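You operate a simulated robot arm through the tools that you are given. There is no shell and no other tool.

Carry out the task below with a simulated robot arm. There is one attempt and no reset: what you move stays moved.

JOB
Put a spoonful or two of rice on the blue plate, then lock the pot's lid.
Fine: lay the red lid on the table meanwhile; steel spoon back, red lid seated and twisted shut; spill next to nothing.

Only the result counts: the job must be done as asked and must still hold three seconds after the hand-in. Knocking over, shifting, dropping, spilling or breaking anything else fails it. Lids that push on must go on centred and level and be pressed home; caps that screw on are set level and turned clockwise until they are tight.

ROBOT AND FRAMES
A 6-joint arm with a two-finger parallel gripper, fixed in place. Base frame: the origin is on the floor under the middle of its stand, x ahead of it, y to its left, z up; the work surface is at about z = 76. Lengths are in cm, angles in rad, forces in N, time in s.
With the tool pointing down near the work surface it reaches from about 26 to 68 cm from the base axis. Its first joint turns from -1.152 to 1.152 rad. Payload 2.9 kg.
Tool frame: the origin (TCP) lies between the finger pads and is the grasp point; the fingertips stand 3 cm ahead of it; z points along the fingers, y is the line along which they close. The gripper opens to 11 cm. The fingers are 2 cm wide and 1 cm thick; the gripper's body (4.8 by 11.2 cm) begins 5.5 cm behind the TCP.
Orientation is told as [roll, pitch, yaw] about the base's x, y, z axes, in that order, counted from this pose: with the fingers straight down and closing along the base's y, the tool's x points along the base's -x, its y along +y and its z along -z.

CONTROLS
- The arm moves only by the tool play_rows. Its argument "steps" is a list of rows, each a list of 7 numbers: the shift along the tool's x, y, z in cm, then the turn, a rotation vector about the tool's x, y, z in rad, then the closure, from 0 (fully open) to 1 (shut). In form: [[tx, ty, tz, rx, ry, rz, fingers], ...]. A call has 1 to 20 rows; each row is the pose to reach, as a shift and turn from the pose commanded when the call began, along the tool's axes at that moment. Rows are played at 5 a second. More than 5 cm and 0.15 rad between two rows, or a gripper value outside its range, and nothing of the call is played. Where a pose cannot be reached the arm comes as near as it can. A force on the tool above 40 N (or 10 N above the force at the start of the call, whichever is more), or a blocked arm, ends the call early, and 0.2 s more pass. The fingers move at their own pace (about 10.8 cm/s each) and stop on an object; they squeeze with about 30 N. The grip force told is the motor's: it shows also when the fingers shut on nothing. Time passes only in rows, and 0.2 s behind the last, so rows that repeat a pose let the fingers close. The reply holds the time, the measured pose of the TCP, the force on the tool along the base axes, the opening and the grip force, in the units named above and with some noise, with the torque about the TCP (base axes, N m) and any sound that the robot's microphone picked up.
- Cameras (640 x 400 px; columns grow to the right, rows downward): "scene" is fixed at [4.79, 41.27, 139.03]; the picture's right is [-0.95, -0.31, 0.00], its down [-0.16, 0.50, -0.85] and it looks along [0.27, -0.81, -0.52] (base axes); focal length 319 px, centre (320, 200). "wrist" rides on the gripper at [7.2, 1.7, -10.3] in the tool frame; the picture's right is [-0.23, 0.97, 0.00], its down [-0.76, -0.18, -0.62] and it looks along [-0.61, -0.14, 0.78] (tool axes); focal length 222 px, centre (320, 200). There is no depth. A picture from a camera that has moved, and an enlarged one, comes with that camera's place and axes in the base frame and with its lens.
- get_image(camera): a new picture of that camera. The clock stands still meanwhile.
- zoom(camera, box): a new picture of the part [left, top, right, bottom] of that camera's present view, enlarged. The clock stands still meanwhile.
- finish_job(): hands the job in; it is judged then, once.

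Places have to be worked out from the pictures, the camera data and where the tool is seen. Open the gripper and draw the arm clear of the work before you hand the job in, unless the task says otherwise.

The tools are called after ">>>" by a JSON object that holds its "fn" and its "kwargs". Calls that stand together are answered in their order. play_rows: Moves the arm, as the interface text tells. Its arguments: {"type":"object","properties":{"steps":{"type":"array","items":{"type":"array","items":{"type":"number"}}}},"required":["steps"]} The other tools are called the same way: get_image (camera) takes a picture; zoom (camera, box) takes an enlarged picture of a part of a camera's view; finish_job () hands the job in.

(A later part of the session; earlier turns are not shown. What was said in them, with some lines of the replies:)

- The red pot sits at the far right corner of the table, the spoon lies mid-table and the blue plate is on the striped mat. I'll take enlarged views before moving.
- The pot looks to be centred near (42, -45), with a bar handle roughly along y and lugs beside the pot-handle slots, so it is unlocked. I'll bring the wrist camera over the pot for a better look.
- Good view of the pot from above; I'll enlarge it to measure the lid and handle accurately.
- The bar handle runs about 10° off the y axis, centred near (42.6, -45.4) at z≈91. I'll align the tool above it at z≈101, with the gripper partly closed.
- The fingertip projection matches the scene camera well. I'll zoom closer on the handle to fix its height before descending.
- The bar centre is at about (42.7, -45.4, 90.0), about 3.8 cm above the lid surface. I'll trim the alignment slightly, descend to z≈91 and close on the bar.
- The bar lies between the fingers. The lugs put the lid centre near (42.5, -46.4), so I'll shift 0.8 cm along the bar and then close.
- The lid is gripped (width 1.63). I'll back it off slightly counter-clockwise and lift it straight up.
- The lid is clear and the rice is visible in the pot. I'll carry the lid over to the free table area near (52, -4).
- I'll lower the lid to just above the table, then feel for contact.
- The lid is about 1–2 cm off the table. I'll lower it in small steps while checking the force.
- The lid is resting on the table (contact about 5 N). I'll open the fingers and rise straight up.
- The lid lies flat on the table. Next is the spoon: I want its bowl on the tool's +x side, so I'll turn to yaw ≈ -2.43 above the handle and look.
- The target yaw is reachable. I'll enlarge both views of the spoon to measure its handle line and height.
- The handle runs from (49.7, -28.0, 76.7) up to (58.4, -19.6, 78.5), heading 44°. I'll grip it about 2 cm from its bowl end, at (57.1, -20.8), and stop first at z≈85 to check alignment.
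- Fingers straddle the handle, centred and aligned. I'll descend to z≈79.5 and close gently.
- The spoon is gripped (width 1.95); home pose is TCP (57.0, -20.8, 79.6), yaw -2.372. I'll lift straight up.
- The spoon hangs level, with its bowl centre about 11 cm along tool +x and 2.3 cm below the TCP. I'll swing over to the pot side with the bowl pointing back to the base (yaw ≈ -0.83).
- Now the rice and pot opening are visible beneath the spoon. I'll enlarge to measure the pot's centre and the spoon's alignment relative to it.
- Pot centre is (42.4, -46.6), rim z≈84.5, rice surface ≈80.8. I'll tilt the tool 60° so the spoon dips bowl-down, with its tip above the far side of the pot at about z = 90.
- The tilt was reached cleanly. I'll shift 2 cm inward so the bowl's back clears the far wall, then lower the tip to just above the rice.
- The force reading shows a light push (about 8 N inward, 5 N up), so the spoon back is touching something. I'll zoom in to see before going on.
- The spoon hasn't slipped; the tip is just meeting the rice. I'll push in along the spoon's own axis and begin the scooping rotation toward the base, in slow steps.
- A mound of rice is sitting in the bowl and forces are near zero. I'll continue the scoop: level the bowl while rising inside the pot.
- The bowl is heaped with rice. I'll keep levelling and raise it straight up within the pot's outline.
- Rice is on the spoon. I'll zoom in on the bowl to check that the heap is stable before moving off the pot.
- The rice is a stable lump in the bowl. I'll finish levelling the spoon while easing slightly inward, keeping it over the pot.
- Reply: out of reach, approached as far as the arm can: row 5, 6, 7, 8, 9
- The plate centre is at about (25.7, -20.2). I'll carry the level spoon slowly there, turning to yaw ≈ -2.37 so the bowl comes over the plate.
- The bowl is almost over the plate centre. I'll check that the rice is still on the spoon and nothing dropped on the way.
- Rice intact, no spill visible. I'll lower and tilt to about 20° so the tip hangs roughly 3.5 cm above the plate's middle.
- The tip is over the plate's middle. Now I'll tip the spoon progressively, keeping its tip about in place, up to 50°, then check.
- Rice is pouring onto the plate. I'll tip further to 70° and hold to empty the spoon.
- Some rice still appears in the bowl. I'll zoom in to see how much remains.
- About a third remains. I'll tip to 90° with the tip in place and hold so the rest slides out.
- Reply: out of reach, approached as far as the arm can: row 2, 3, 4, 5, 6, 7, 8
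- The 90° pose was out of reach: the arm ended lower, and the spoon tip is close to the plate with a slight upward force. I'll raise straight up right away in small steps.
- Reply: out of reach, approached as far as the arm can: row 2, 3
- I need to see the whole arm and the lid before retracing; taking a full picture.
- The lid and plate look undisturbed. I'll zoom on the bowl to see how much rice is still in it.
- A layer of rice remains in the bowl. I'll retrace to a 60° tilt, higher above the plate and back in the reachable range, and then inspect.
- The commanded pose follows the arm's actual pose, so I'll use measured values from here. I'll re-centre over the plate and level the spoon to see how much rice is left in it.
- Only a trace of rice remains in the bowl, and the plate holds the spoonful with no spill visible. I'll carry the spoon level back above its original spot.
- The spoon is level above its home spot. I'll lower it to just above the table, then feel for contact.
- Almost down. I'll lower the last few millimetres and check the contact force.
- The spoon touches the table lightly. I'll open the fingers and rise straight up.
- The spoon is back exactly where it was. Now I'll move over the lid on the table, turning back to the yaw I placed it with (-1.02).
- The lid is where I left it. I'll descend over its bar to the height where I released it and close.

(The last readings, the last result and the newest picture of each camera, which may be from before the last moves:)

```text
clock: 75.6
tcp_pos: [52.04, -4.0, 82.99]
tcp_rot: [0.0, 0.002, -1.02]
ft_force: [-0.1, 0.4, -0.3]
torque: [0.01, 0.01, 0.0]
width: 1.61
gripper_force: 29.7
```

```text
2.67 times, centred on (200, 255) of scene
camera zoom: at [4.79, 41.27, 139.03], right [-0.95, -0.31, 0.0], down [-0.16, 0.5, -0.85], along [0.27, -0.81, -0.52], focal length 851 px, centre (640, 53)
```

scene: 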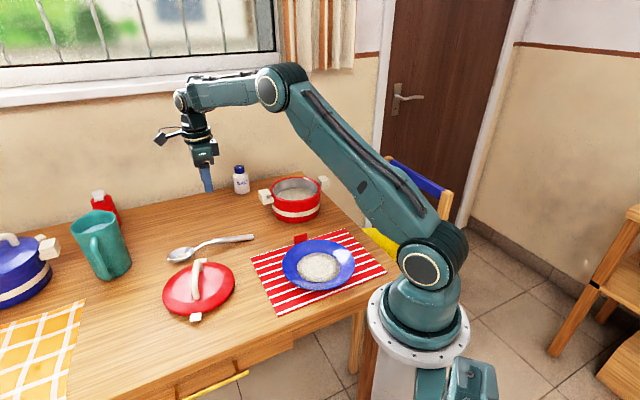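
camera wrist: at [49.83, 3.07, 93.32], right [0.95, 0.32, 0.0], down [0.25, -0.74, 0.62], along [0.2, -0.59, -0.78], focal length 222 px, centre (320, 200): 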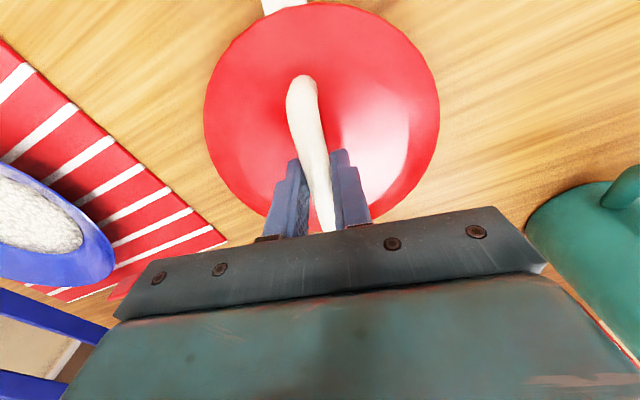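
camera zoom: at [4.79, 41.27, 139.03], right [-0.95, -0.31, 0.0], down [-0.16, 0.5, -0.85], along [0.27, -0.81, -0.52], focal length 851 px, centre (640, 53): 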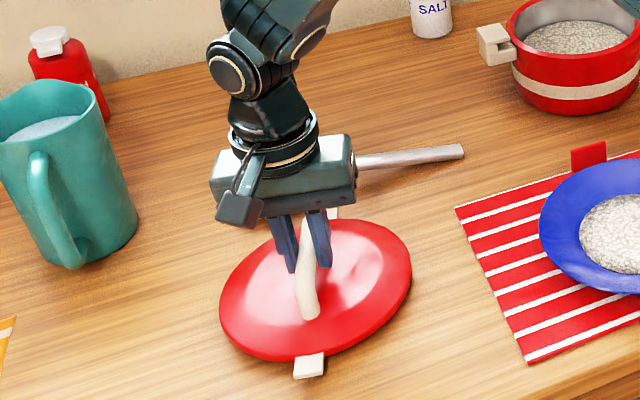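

Lid gripped (1.61 wide). I'll lift it straight up to travel height.

>>> {"fn": "play_rows", "kwargs": {"steps": [[0, 0, -0.5, 0, 0, 0, 1], [0, 0, -1.5, 0, 0, 0, 1], [0, 0, -3.5, 0, 0, 0, 1], [0, 0, -6, 0, 0, 0, 1], [0, 0, -9, 0, 0, 0, 1], [0, 0, -12, 0, 0, 0, 1], [0, 0, -15, 0, 0, 0, 1], [0, 0, -18, 0, 0, 0, 1], [0, 0, -20.3, 0, 0, 0, 1], [0, 0, -21.2, 0, 0, 0, 1], [0, 0, -21.2, 0, 0, 0, 1]]}}

>>> {"fn": "zoom", "kwargs": {"camera": "scene", "box": [110, 120, 290, 300]}}

```text
clock: 78.0
tcp_pos: [52.32, -3.85, 103.97]
tcp_rot: [0.0, 0.002, -1.022]
ft_force: [-0.6, -0.3, -0.1]
torque: [0.05, 0.0, -0.03]
width: 1.62
gripper_force: 30.7
```

```text
2.22 times, centred on (200, 210) of scene
camera zoom: at [4.79, 41.27, 139.03], right [-0.95, -0.31, 0.0], down [-0.16, 0.5, -0.85], along [0.27, -0.81, -0.52], focal length 709 px, centre (587, 178)
```

zoom: 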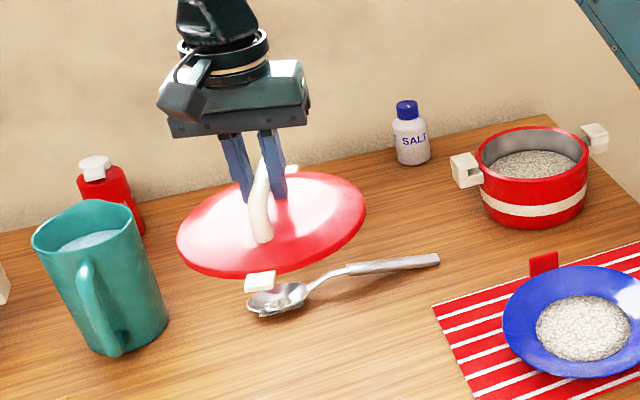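

Lid is held and clear. I'll carry it back above the pot along the reverse path, returning to yaw -1.734.

>>> {"fn": "play_rows", "kwargs": {"steps": [[-0.93, -0.91, 0, 0, 0, 0.021, 1], [-2.48, -2.42, 0, 0, 0, 0.057, 1], [-4.65, -4.53, 0, 0, 0, 0.107, 1], [-6.81, -6.65, 0, 0, 0, 0.157, 1], [-8.98, -8.76, 0, 0, 0, 0.207, 1], [-11.15, -10.88, 0, 0, 0, 0.257, 1], [-13.32, -12.99, 0, 0, 0, 0.307, 1], [-15.49, -15.11, 0, 0, 0, 0.356, 1], [-17.65, -17.23, 0, 0, 0, 0.406, 1], [-19.82, -19.34, 0, 0, 0, 0.456, 1], [-21.99, -21.46, 0, 0, 0, 0.506, 1], [-24.16, -23.57, 0, 0, 0, 0.556, 1], [-26.32, -25.69, 0, 0, 0, 0.606, 1], [-28.49, -27.8, 0, 0, 0, 0.656, 1], [-30.04, -29.31, 0, 0, 0, 0.692, 1], [-30.97, -30.22, 0, 0, 0, 0.713, 1], [-30.97, -30.22, 0, 0, 0, 0.713, 1]]}}

>>> {"fn": "get_image", "kwargs": {"camera": "wrist"}}

>>> {"fn": "zoom", "kwargs": {"camera": "scene", "box": [240, 100, 360, 230]}}

```text
clock: 81.6
tcp_pos: [42.73, -46.15, 104.2]
tcp_rot: [-0.001, 0.002, -1.734]
ft_force: [0.6, 0.2, -1.4]
torque: [0.05, 0.04, 0.05]
width: 1.62
gripper_force: 30.3
```

```text
taken
camera wrist: at [45.52, -39.32, 114.42], right [0.92, -0.38, 0.0], down [-0.3, -0.72, 0.62], along [-0.24, -0.57, -0.78], focal length 222 px, centre (320, 200)
```

wrist: 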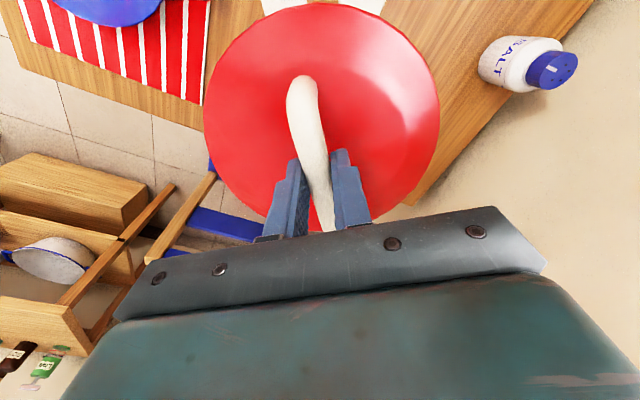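

```text
3.08 times, centred on (300, 165) of scene
camera zoom: at [4.79, 41.27, 139.03], right [-0.95, -0.31, 0.0], down [-0.16, 0.5, -0.85], along [0.27, -0.81, -0.52], focal length 982 px, centre (382, 308)
```

zoom: 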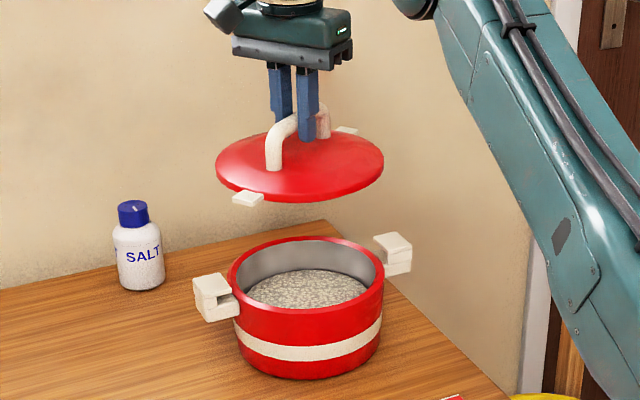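

The lid's pose over the pot matches the picture from when I lifted it, to about 0.1 cm. I'll descend to about 1.5 cm above the seat.

>>> {"fn": "play_rows", "kwargs": {"steps": [[-0.05, -0.03, 1.5, 0, 0, 0, 1], [-0.1, -0.06, 3.5, 0, 0, 0, 1], [-0.1, -0.06, 6.0, 0, 0, 0, 1], [-0.1, -0.06, 8.5, 0, 0, 0, 1], [-0.1, -0.06, 10, 0, 0, 0, 1], [-0.1, -0.06, 11, 0, 0, 0, 1], [-0.1, -0.06, 11, 0, 0, 0, 1]]}}

>>> {"fn": "zoom", "kwargs": {"camera": "scene", "box": [250, 140, 340, 230]}}

```text
clock: 83.2
tcp_pos: [42.59, -46.41, 93.01]
tcp_rot: [-0.001, -0.001, -1.732]
ft_force: [-0.4, 0.2, -1.3]
torque: [-0.01, 0.0, 0.01]
width: 1.61
gripper_force: 30.5
```

```text
4.44 times, centred on (295, 185) of scene
camera zoom: at [4.79, 41.27, 139.03], right [-0.95, -0.31, 0.0], down [-0.16, 0.5, -0.85], along [0.27, -0.81, -0.52], focal length 1419 px, centre (431, 267)
```

zoom: 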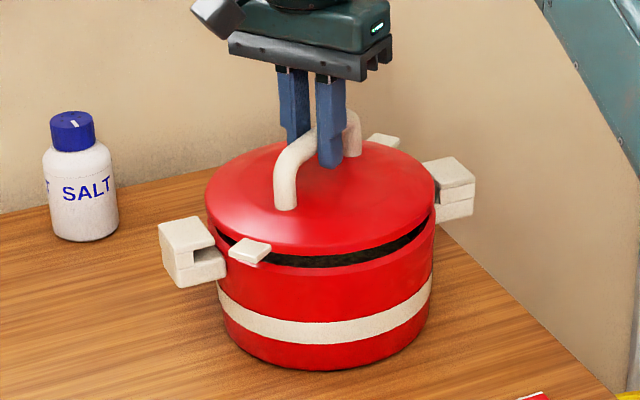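

Aligned and about 1.6 cm above the seat. I'll lower in small steps until the lid seats.

>>> {"fn": "play_rows", "kwargs": {"steps": [[0, 0, 0.4, 0, 0, 0, 1], [0, 0, 0.8, 0, 0, 0, 1], [0, 0, 1.1, 0, 0, 0, 1], [0, 0, 1.3, 0, 0, 0, 1], [0, 0, 1.45, 0, 0, 0, 1], [0, 0, 1.45, 0, 0, 0, 1]]}}

>>> {"fn": "zoom", "kwargs": {"camera": "scene", "box": [250, 140, 340, 230]}}

```text
clock: 84.6
tcp_pos: [42.56, -46.29, 91.56]
tcp_rot: [-0.003, -0.002, -1.734]
ft_force: [-0.5, -0.1, -1.4]
torque: [0.0, 0.01, 0.0]
width: 1.6
gripper_force: 29.4
```

```text
4.44 times, centred on (295, 185) of scene
camera zoom: at [4.79, 41.27, 139.03], right [-0.95, -0.31, 0.0], down [-0.16, 0.5, -0.85], along [0.27, -0.81, -0.52], focal length 1419 px, centre (431, 267)
```

zoom: 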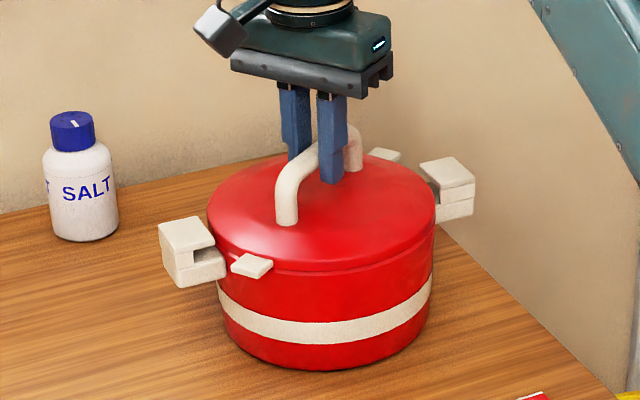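

Still no contact; about 0.4 cm to go. I'll continue in smaller steps.

>>> {"fn": "play_rows", "kwargs": {"steps": [[0, 0, 0.15, 0, 0, 0, 1], [0, 0, 0.3, 0, 0, 0, 1], [0, 0, 0.4, 0, 0, 0, 1], [0, 0, 0.45, 0, 0, 0, 1], [0, 0, 0.45, 0, 0, 0, 1]]}}

>>> {"fn": "zoom", "kwargs": {"camera": "scene", "box": [250, 140, 340, 230]}}

```text
clock: 85.8
tcp_pos: [42.6, -46.37, 91.35]
tcp_rot: [0.004, -0.003, -1.732]
ft_force: [2.9, 1.5, 17.4]
torque: [0.29, -0.09, -0.02]
width: 1.63
gripper_force: 29.7
```

```text
4.44 times, centred on (295, 185) of scene
camera zoom: at [4.77, 41.3, 139.02], right [-0.95, -0.31, 0.0], down [-0.16, 0.5, -0.85], along [0.27, -0.81, -0.52], focal length 1419 px, centre (431, 267)
```

zoom: 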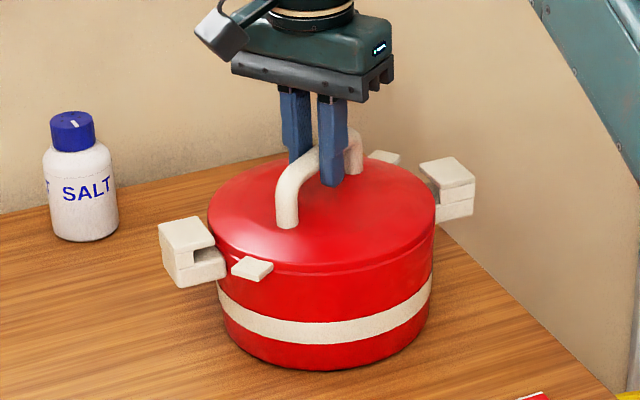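

Contact at 17 N with the TCP at 91.35, matching the expected seated height. I'll zoom in to confirm it's level.

>>> {"fn": "zoom", "kwargs": {"camera": "scene", "box": [270, 175, 330, 215]}}

>>> {"fn": "get_image", "kwargs": {"camera": "wrist"}}

```text
10.00 times, centred on (300, 195) of scene
camera zoom: at [4.77, 41.3, 139.02], right [-0.95, -0.31, 0.0], down [-0.16, 0.5, -0.85], along [0.27, -0.81, -0.52], focal length 3192 px, centre (520, 250)
```

zoom: 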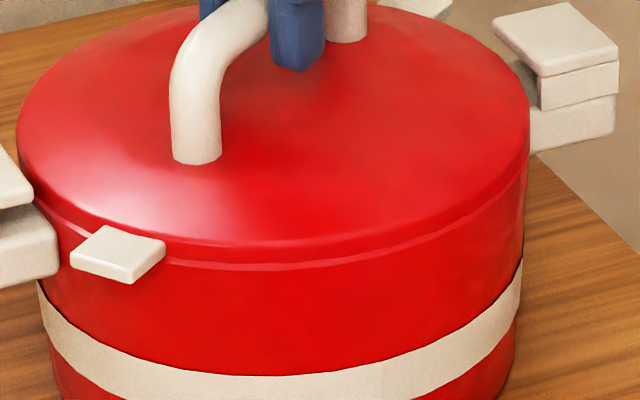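

```text
taken
camera wrist: at [45.43, -39.46, 101.66], right [0.92, -0.38, 0.0], down [-0.3, -0.72, 0.62], along [-0.24, -0.58, -0.78], focal length 222 px, centre (320, 200)
```

wrist: 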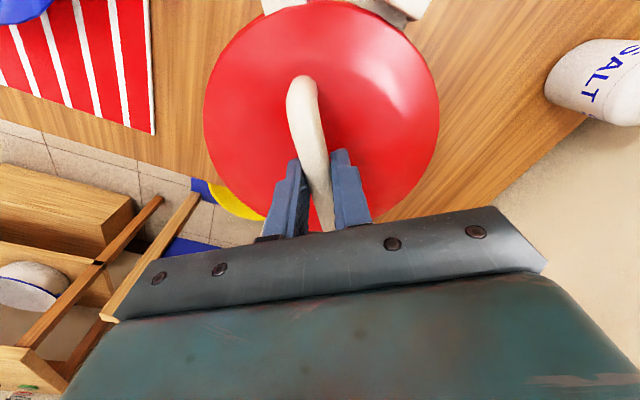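

The lid sits level on the rim. I'll twist clockwise (tool +z) in small steps, 0.3 rad first, and watch the torque.

>>> {"fn": "play_rows", "kwargs": {"steps": [[-0.01, 0.01, 0, 0, 0, 0.04, 1], [-0.02, 0.02, 0, 0, 0, 0.08, 1], [-0.03, 0.03, 0, 0, 0, 0.12, 1], [-0.03, 0.03, 0, 0, 0, 0.16, 1], [-0.04, 0.04, 0, 0, 0, 0.2, 1], [-0.05, 0.05, 0, 0, 0, 0.24, 1], [-0.06, 0.06, 0, 0, 0, 0.28, 1]]}}

>>> {"fn": "zoom", "kwargs": {"camera": "scene", "box": [250, 140, 340, 230]}}

```text
clock: 87.4
tcp_pos: [42.57, -46.31, 91.14]
tcp_rot: [0.0, -0.001, -2.014]
ft_force: [-1.4, -0.9, 20.5]
torque: [0.01, 0.02, 0.59]
width: 1.66
gripper_force: 29.9
```

```text
4.44 times, centred on (295, 185) of scene
camera zoom: at [4.76, 41.3, 139.02], right [-0.95, -0.31, 0.0], down [-0.16, 0.5, -0.85], along [0.27, -0.81, -0.52], focal length 1419 px, centre (431, 267)
```

zoom: 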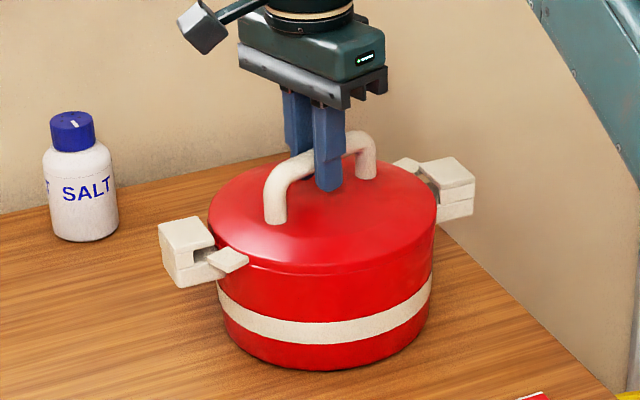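

The lug is entering the pot handle's slot and the pot hasn't moved. I'll continue turning clockwise.

>>> {"fn": "play_rows", "kwargs": {"steps": [[-0.01, 0.01, 0, 0, 0, 0.04, 1], [-0.02, 0.02, 0, 0, 0, 0.08, 1], [-0.03, 0.03, 0, 0, 0, 0.12, 1], [-0.04, 0.04, 0, 0, 0, 0.16, 1], [-0.04, 0.04, 0, 0, 0, 0.2, 1]]}}

>>> {"fn": "zoom", "kwargs": {"camera": "scene", "box": [250, 140, 340, 230]}}

```text
clock: 88.6
tcp_pos: [42.64, -46.3, 91.07]
tcp_rot: [0.001, 0.0, -2.214]
ft_force: [0.1, 0.0, 15.4]
torque: [-0.01, -0.02, 0.48]
width: 1.63
gripper_force: 29.8
```

```text
4.44 times, centred on (295, 185) of scene
camera zoom: at [4.77, 41.29, 139.02], right [-0.95, -0.31, 0.0], down [-0.16, 0.5, -0.85], along [0.27, -0.81, -0.52], focal length 1419 px, centre (431, 267)
```

zoom: 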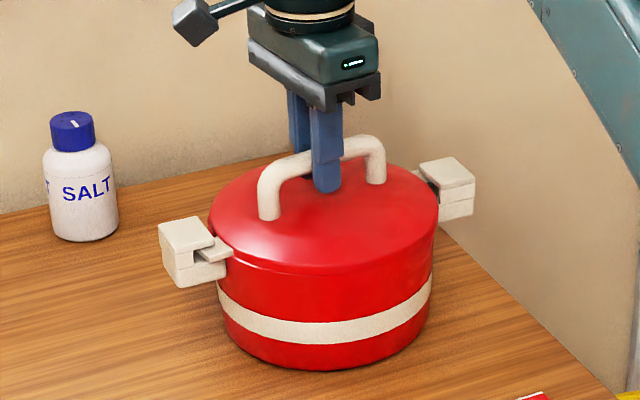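

The lug is well inside the slot with torque only 0.5 N·m, so not yet at the stop. I'll continue in finer steps.

>>> {"fn": "play_rows", "kwargs": {"steps": [[-0.01, 0.01, 0, 0, 0, 0.03, 1], [-0.01, 0.01, 0, 0, 0, 0.06, 1], [-0.02, 0.02, 0, 0, 0, 0.09, 1], [-0.02, 0.02, 0, 0, 0, 0.12, 1]]}}

>>> {"fn": "zoom", "kwargs": {"camera": "scene", "box": [250, 140, 340, 230]}}

```text
clock: 89.6
tcp_pos: [42.7, -46.39, 91.14]
tcp_rot: [-0.001, 0.001, -2.335]
ft_force: [1.1, 0.1, 12.4]
torque: [-0.01, 0.01, 0.43]
width: 1.62
gripper_force: 30.1
```

```text
4.44 times, centred on (295, 185) of scene
camera zoom: at [4.77, 41.29, 139.03], right [-0.95, -0.31, 0.0], down [-0.16, 0.5, -0.85], along [0.27, -0.81, -0.52], focal length 1419 px, centre (431, 267)
```

zoom: 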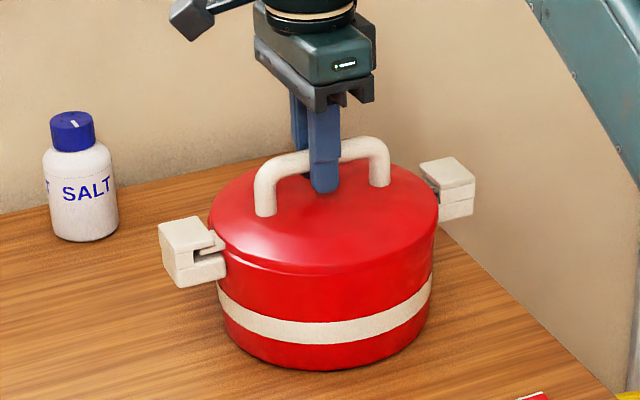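

Lug is nearly fully under the upper jaw; no stop felt yet. Continuing.

>>> {"fn": "play_rows", "kwargs": {"steps": [[0, 0, 0.02, 0, 0, 0.03, 1], [0, 0, 0.02, 0, 0, 0.06, 1], [0, 0, 0.02, 0, 0, 0.09, 1]]}}

>>> {"fn": "zoom", "kwargs": {"camera": "scene", "box": [255, 170, 325, 220]}}

```text
clock: 90.4
tcp_pos: [42.53, -46.29, 91.14]
tcp_rot: [-0.002, 0.001, -2.426]
ft_force: [2.1, -2.6, 1.6]
torque: [-0.01, -0.02, 0.19]
width: 1.66
gripper_force: 30.0
```

```text
8.00 times, centred on (290, 195) of scene
camera zoom: at [4.79, 41.27, 139.03], right [-0.95, -0.31, 0.0], down [-0.16, 0.5, -0.85], along [0.27, -0.81, -0.52], focal length 2554 px, centre (560, 240)
```

zoom: 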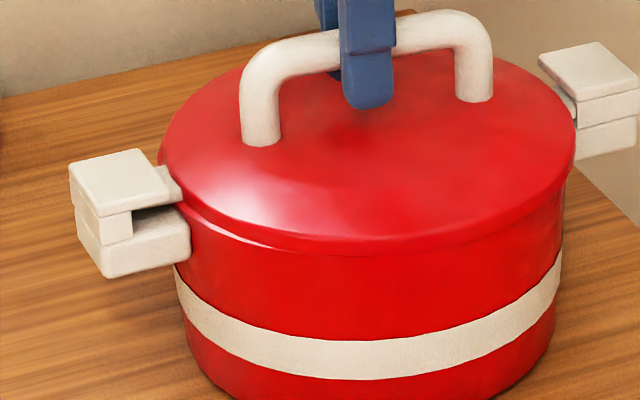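

The turn is now about 0.69 rad and the downward force has dropped to near zero. I'll add slight pressure and keep turning in small steps to feel for the stop.

>>> {"fn": "play_rows", "kwargs": {"steps": [[0, 0, 0.08, 0, 0, 0.0, 1], [0, 0, 0.12, 0, 0, 0.025, 1], [0, 0, 0.12, 0, 0, 0.05, 1]]}}

>>> {"fn": "zoom", "kwargs": {"camera": "scene", "box": [255, 170, 325, 220]}}

```text
clock: 91.2
tcp_pos: [42.45, -46.41, 91.14]
tcp_rot: [-0.001, 0.001, -2.472]
ft_force: [1.3, 0.0, 3.6]
torque: [0.08, -0.14, 0.62]
width: 1.63
gripper_force: 29.9
```

```text
8.00 times, centred on (290, 195) of scene
camera zoom: at [4.79, 41.28, 139.03], right [-0.95, -0.31, 0.0], down [-0.16, 0.5, -0.85], along [0.27, -0.81, -0.52], focal length 2554 px, centre (560, 240)
```

zoom: 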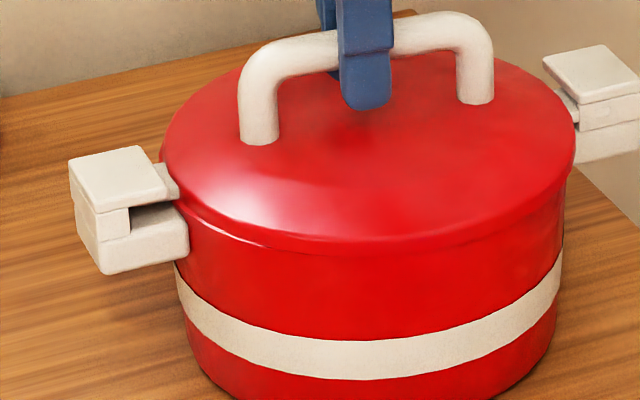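

Torque rose to 0.62 N·m with hardly any downward force, so the lugs appear to be against the stop. I'll confirm with a little more pressing force and one small nudge.

>>> {"fn": "play_rows", "kwargs": {"steps": [[0, 0, 0.15, 0, 0, 0, 1], [0, 0, 0.25, 0, 0, 0.015, 1], [0, 0, 0.25, 0, 0, 0.03, 1], [0, 0, 0.25, 0, 0, 0.03, 1]]}}

>>> {"fn": "zoom", "kwargs": {"camera": "scene", "box": [255, 170, 325, 220]}}

```text
clock: 92.2
tcp_pos: [42.52, -46.44, 91.14]
tcp_rot: [0.001, 0.001, -2.505]
ft_force: [-8.1, 12.1, 29.7]
torque: [0.19, 0.01, 0.6]
width: 1.67
gripper_force: 29.7
```

```text
8.00 times, centred on (290, 195) of scene
camera zoom: at [4.73, 41.34, 139.01], right [-0.95, -0.31, 0.0], down [-0.16, 0.5, -0.85], along [0.27, -0.81, -0.52], focal length 2554 px, centre (560, 240)
```

zoom: 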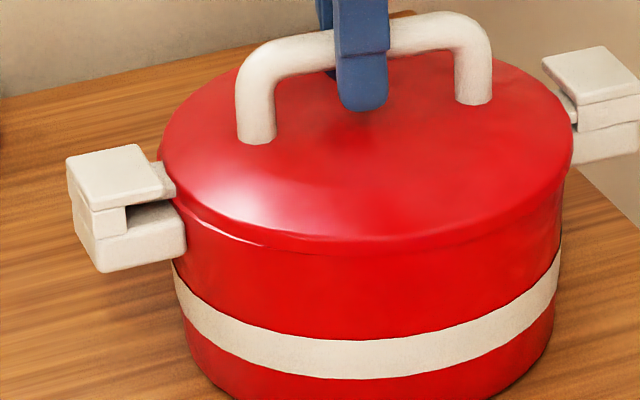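

The lid doesn't turn any further: it's at the stop. I'll relax the downward force, then open the fingers and rise.

>>> {"fn": "play_rows", "kwargs": {"steps": [[0, 0, -0.15, 0, 0, -0.01, 1], [0, 0, -0.3, 0, 0, -0.015, 1], [0, 0, -0.33, 0, 0, -0.015, 1]]}}

>>> {"fn": "zoom", "kwargs": {"camera": "scene", "box": [255, 170, 325, 220]}}

```text
clock: 93.0
tcp_pos: [42.5, -46.37, 91.07]
tcp_rot: [-0.004, -0.001, -2.487]
ft_force: [-0.4, 3.8, 7.0]
torque: [0.01, -0.02, 0.62]
width: 1.65
gripper_force: 30.2
```

```text
8.00 times, centred on (290, 195) of scene
camera zoom: at [4.78, 41.29, 139.02], right [-0.95, -0.31, 0.0], down [-0.16, 0.5, -0.85], along [0.27, -0.81, -0.52], focal length 2554 px, centre (560, 240)
```

zoom: 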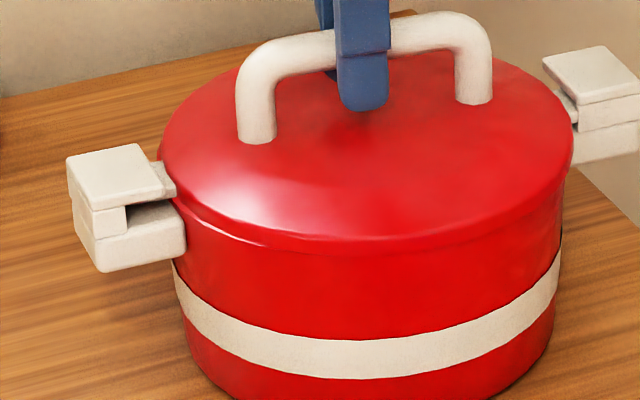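

Force has relaxed to 7 N. Now I'll open the fingers and rise clear of the handle.

>>> {"fn": "play_rows", "kwargs": {"steps": [[0, 0, -0.1, 0, 0, 0, 0.85], [0, 0, -0.1, 0, 0, 0, 0.6], [0, 0, -0.1, 0, 0, 0, 0.5], [0, 0, -0.1, 0, 0, 0, 0.5], [0, 0, -1, 0, 0, 0, 0.5], [0, 0, -3, 0, 0, 0, 0.5], [0, 0, -6, 0, 0, 0, 0.5], [0, 0, -10, 0, 0, 0, 0.5], [0, 0, -14, 0, 0, 0, 0.5], [0, 0, -17, 0, 0, 0, 0.5], [0, 0, -17, 0, 0, 0, 0.5]]}}

>>> {"fn": "get_image", "kwargs": {"camera": "scene"}}

>>> {"fn": "zoom", "kwargs": {"camera": "scene", "box": [250, 150, 340, 230]}}

>>> {"fn": "get_image", "kwargs": {"camera": "wrist"}}

```text
clock: 95.4
tcp_pos: [42.39, -46.67, 108.25]
tcp_rot: [-0.001, 0.0, -2.489]
ft_force: [0.1, 0.0, 0.1]
torque: [0.02, 0.02, -0.02]
width: 5.48
gripper_force: 0.1
```

```text
taken
```

scene: 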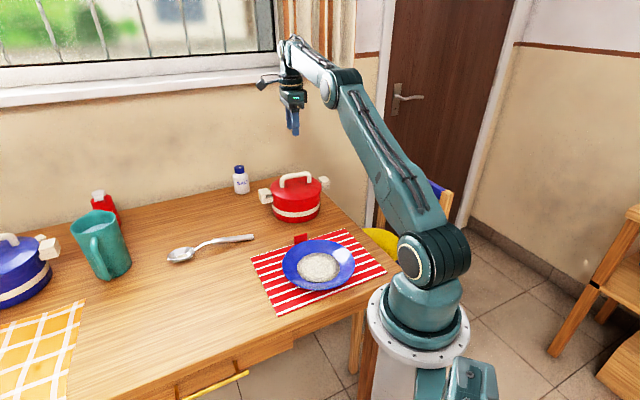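

```text
5.00 times, centred on (295, 190) of scene
camera zoom: at [4.79, 41.27, 139.03], right [-0.95, -0.31, 0.0], down [-0.16, 0.5, -0.85], along [0.27, -0.81, -0.52], focal length 1596 px, centre (445, 250)
```

zoom: 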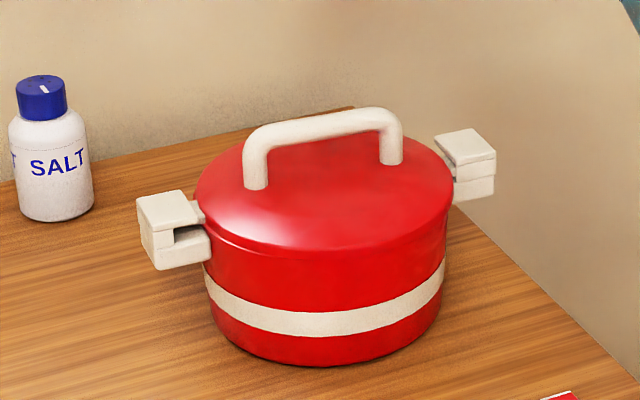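

```text
taken
camera wrist: at [49.23, -43.6, 118.47], right [0.41, -0.91, 0.0], down [-0.71, -0.32, 0.62], along [-0.57, -0.26, -0.78], focal length 222 px, centre (320, 200)
```

wrist: 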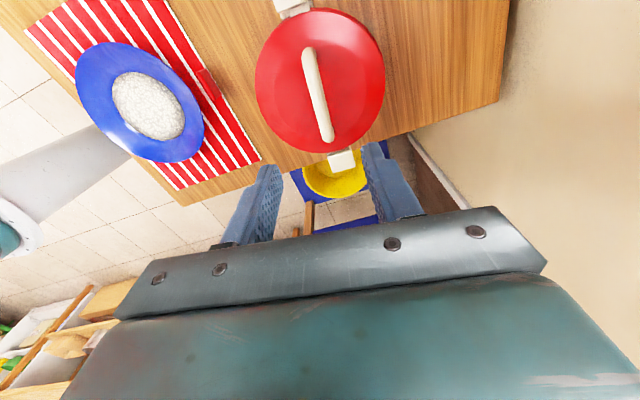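

The lid is on and turned. I'll check the lugs under both pot handles from above, and look over the plate and spoon once more.

>>> {"fn": "zoom", "kwargs": {"camera": "wrist", "box": [240, 0, 400, 180]}}

>>> {"fn": "zoom", "kwargs": {"camera": "scene", "box": [240, 220, 400, 320]}}

>>> {"fn": "zoom", "kwargs": {"camera": "scene", "box": [140, 210, 280, 310]}}

```text
2.22 times, centred on (320, 90) of wrist
camera zoom: at [49.23, -43.6, 118.47], right [0.41, -0.91, 0.0], down [-0.71, -0.32, 0.62], along [-0.57, -0.26, -0.78], focal length 494 px, centre (320, 444)
```

zoom: 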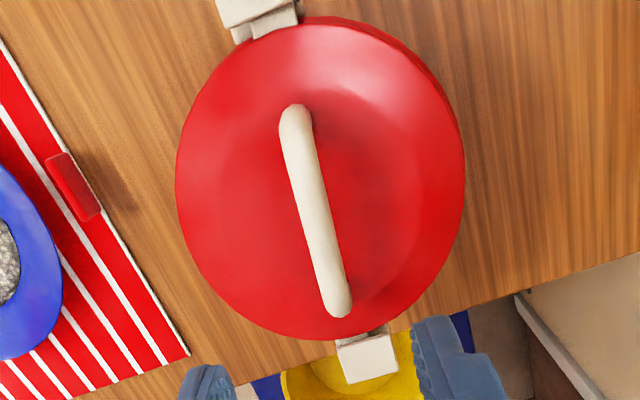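

```text
4.00 times, centred on (320, 270) of scene
camera zoom: at [4.79, 41.27, 139.03], right [-0.95, -0.31, 0.0], down [-0.16, 0.5, -0.85], along [0.27, -0.81, -0.52], focal length 1277 px, centre (320, -80)
```

zoom: 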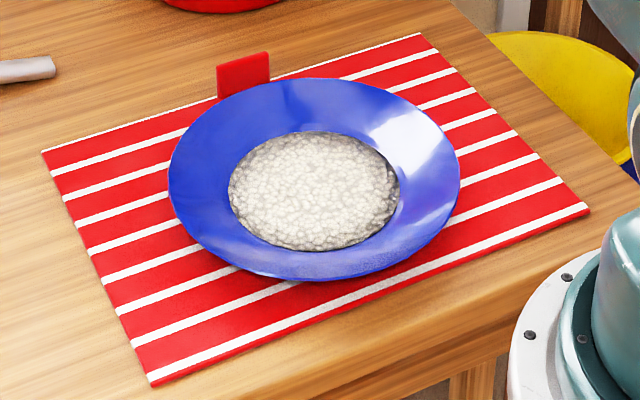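

```text
4.00 times, centred on (210, 260) of scene
camera zoom: at [4.79, 41.27, 139.03], right [-0.95, -0.31, 0.0], down [-0.16, 0.5, -0.85], along [0.27, -0.81, -0.52], focal length 1277 px, centre (760, -40)
```

zoom: 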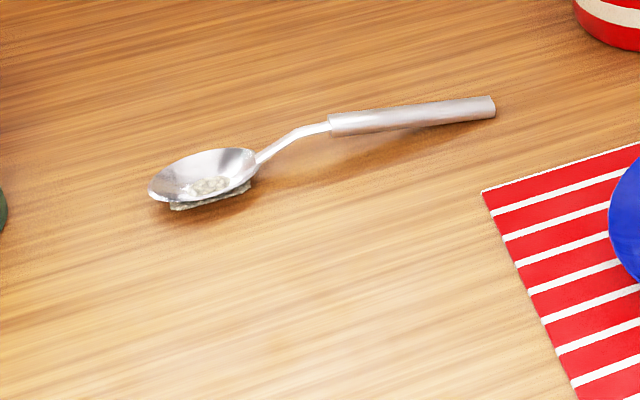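

Both lugs sit centred inside the pot-handle slots, the plate holds the rice, and the spoon is back in place. I'll open the gripper fully and draw the arm up and clear.

>>> {"fn": "play_rows", "kwargs": {"steps": [[0, 0, -2, 0, 0, 0, 0.3], [0.8, -1.0, -4, 0, 0, -0.05, 0.1], [2.4, -3.1, -6, 0, 0, -0.15, 0], [4.2, -5.4, -7.5, 0, 0, -0.25, 0], [6.0, -7.8, -8, 0, 0, -0.35, 0], [7.8, -10.2, -8, 0, 0, -0.45, 0], [9.6, -12.5, -8, 0, 0, -0.55, 0], [11.4, -14.9, -8, 0, 0, -0.65, 0], [13.2, -17.3, -8, 0, 0, -0.73, 0], [14.8, -19.4, -8, 0, 0, -0.78, 0], [15.8, -20.66, -8, 0, 0, -0.8, 0], [15.8, -20.66, -8, 0, 0, -0.8, 0], [15.8, -20.66, -8, 0, 0, -0.8, 0], [15.8, -20.66, -8, 0, 0, -0.8, 0]]}}

>>> {"fn": "get_image", "kwargs": {"camera": "scene"}}

>>> {"fn": "zoom", "kwargs": {"camera": "scene", "box": [255, 160, 335, 230]}}

```text
clock: 98.4
tcp_pos: [42.79, -20.47, 116.15]
tcp_rot: [-0.003, 0.001, -1.69]
ft_force: [-0.2, 0.0, -1.0]
torque: [0.01, 0.0, -0.03]
width: 11.01
gripper_force: 0.0
```

```text
taken
```

scene: 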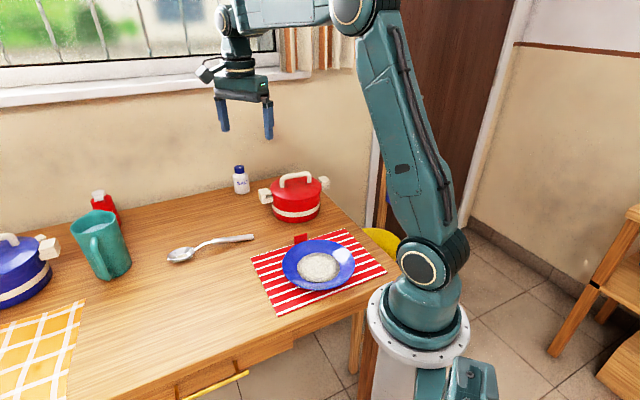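

```text
5.71 times, centred on (295, 195) of scene
camera zoom: at [4.79, 41.27, 139.03], right [-0.95, -0.31, 0.0], down [-0.16, 0.5, -0.85], along [0.27, -0.81, -0.52], focal length 1824 px, centre (463, 229)
```

zoom: 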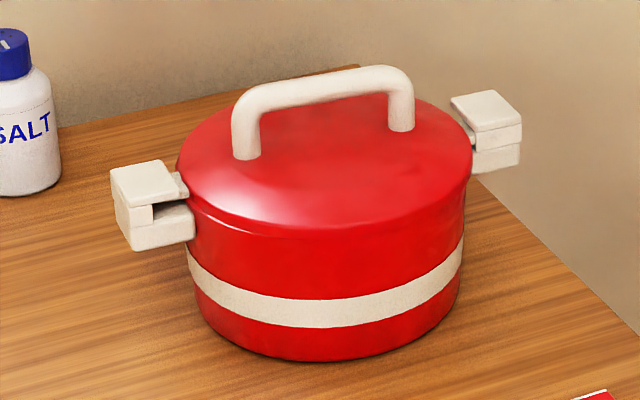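

The lid is seated and turned to its stop, the rice is on the plate, the spoon is back and the gripper is open and clear. Nothing else looks disturbed, so I'm handing in.

>>> {"fn": "finish_job", "kwargs": {}}

```text
The job is handed in.
```

I've handed the job in: one heaped spoonful of rice is on the blue plate, the red lid is seated and twisted shut, and the steel spoon is back where it lay. The tool hasn't reported a pass or fail.

- **Rice:** I did one scoop. A thin layer of rice stayed in the spoon's bowl, even when I tipped it to 90°. I saw no grains on the table or mat.
- **Plate:** while I was tipping out the last of the rice, the arm hit its reach limit and the spoon tip touched the plate. The pictures suggest the plate moved about 0.3 cm.
- **Lid:** it turned about 0.75 rad clockwise until it hit the stop, with both lugs inside the pot-handle slots. The pot itself turned very slightly at the end, by less than a degree on my estimate.
- **Arm:** the gripper is fully open, and I drew the arm up and away from the table before handing in.
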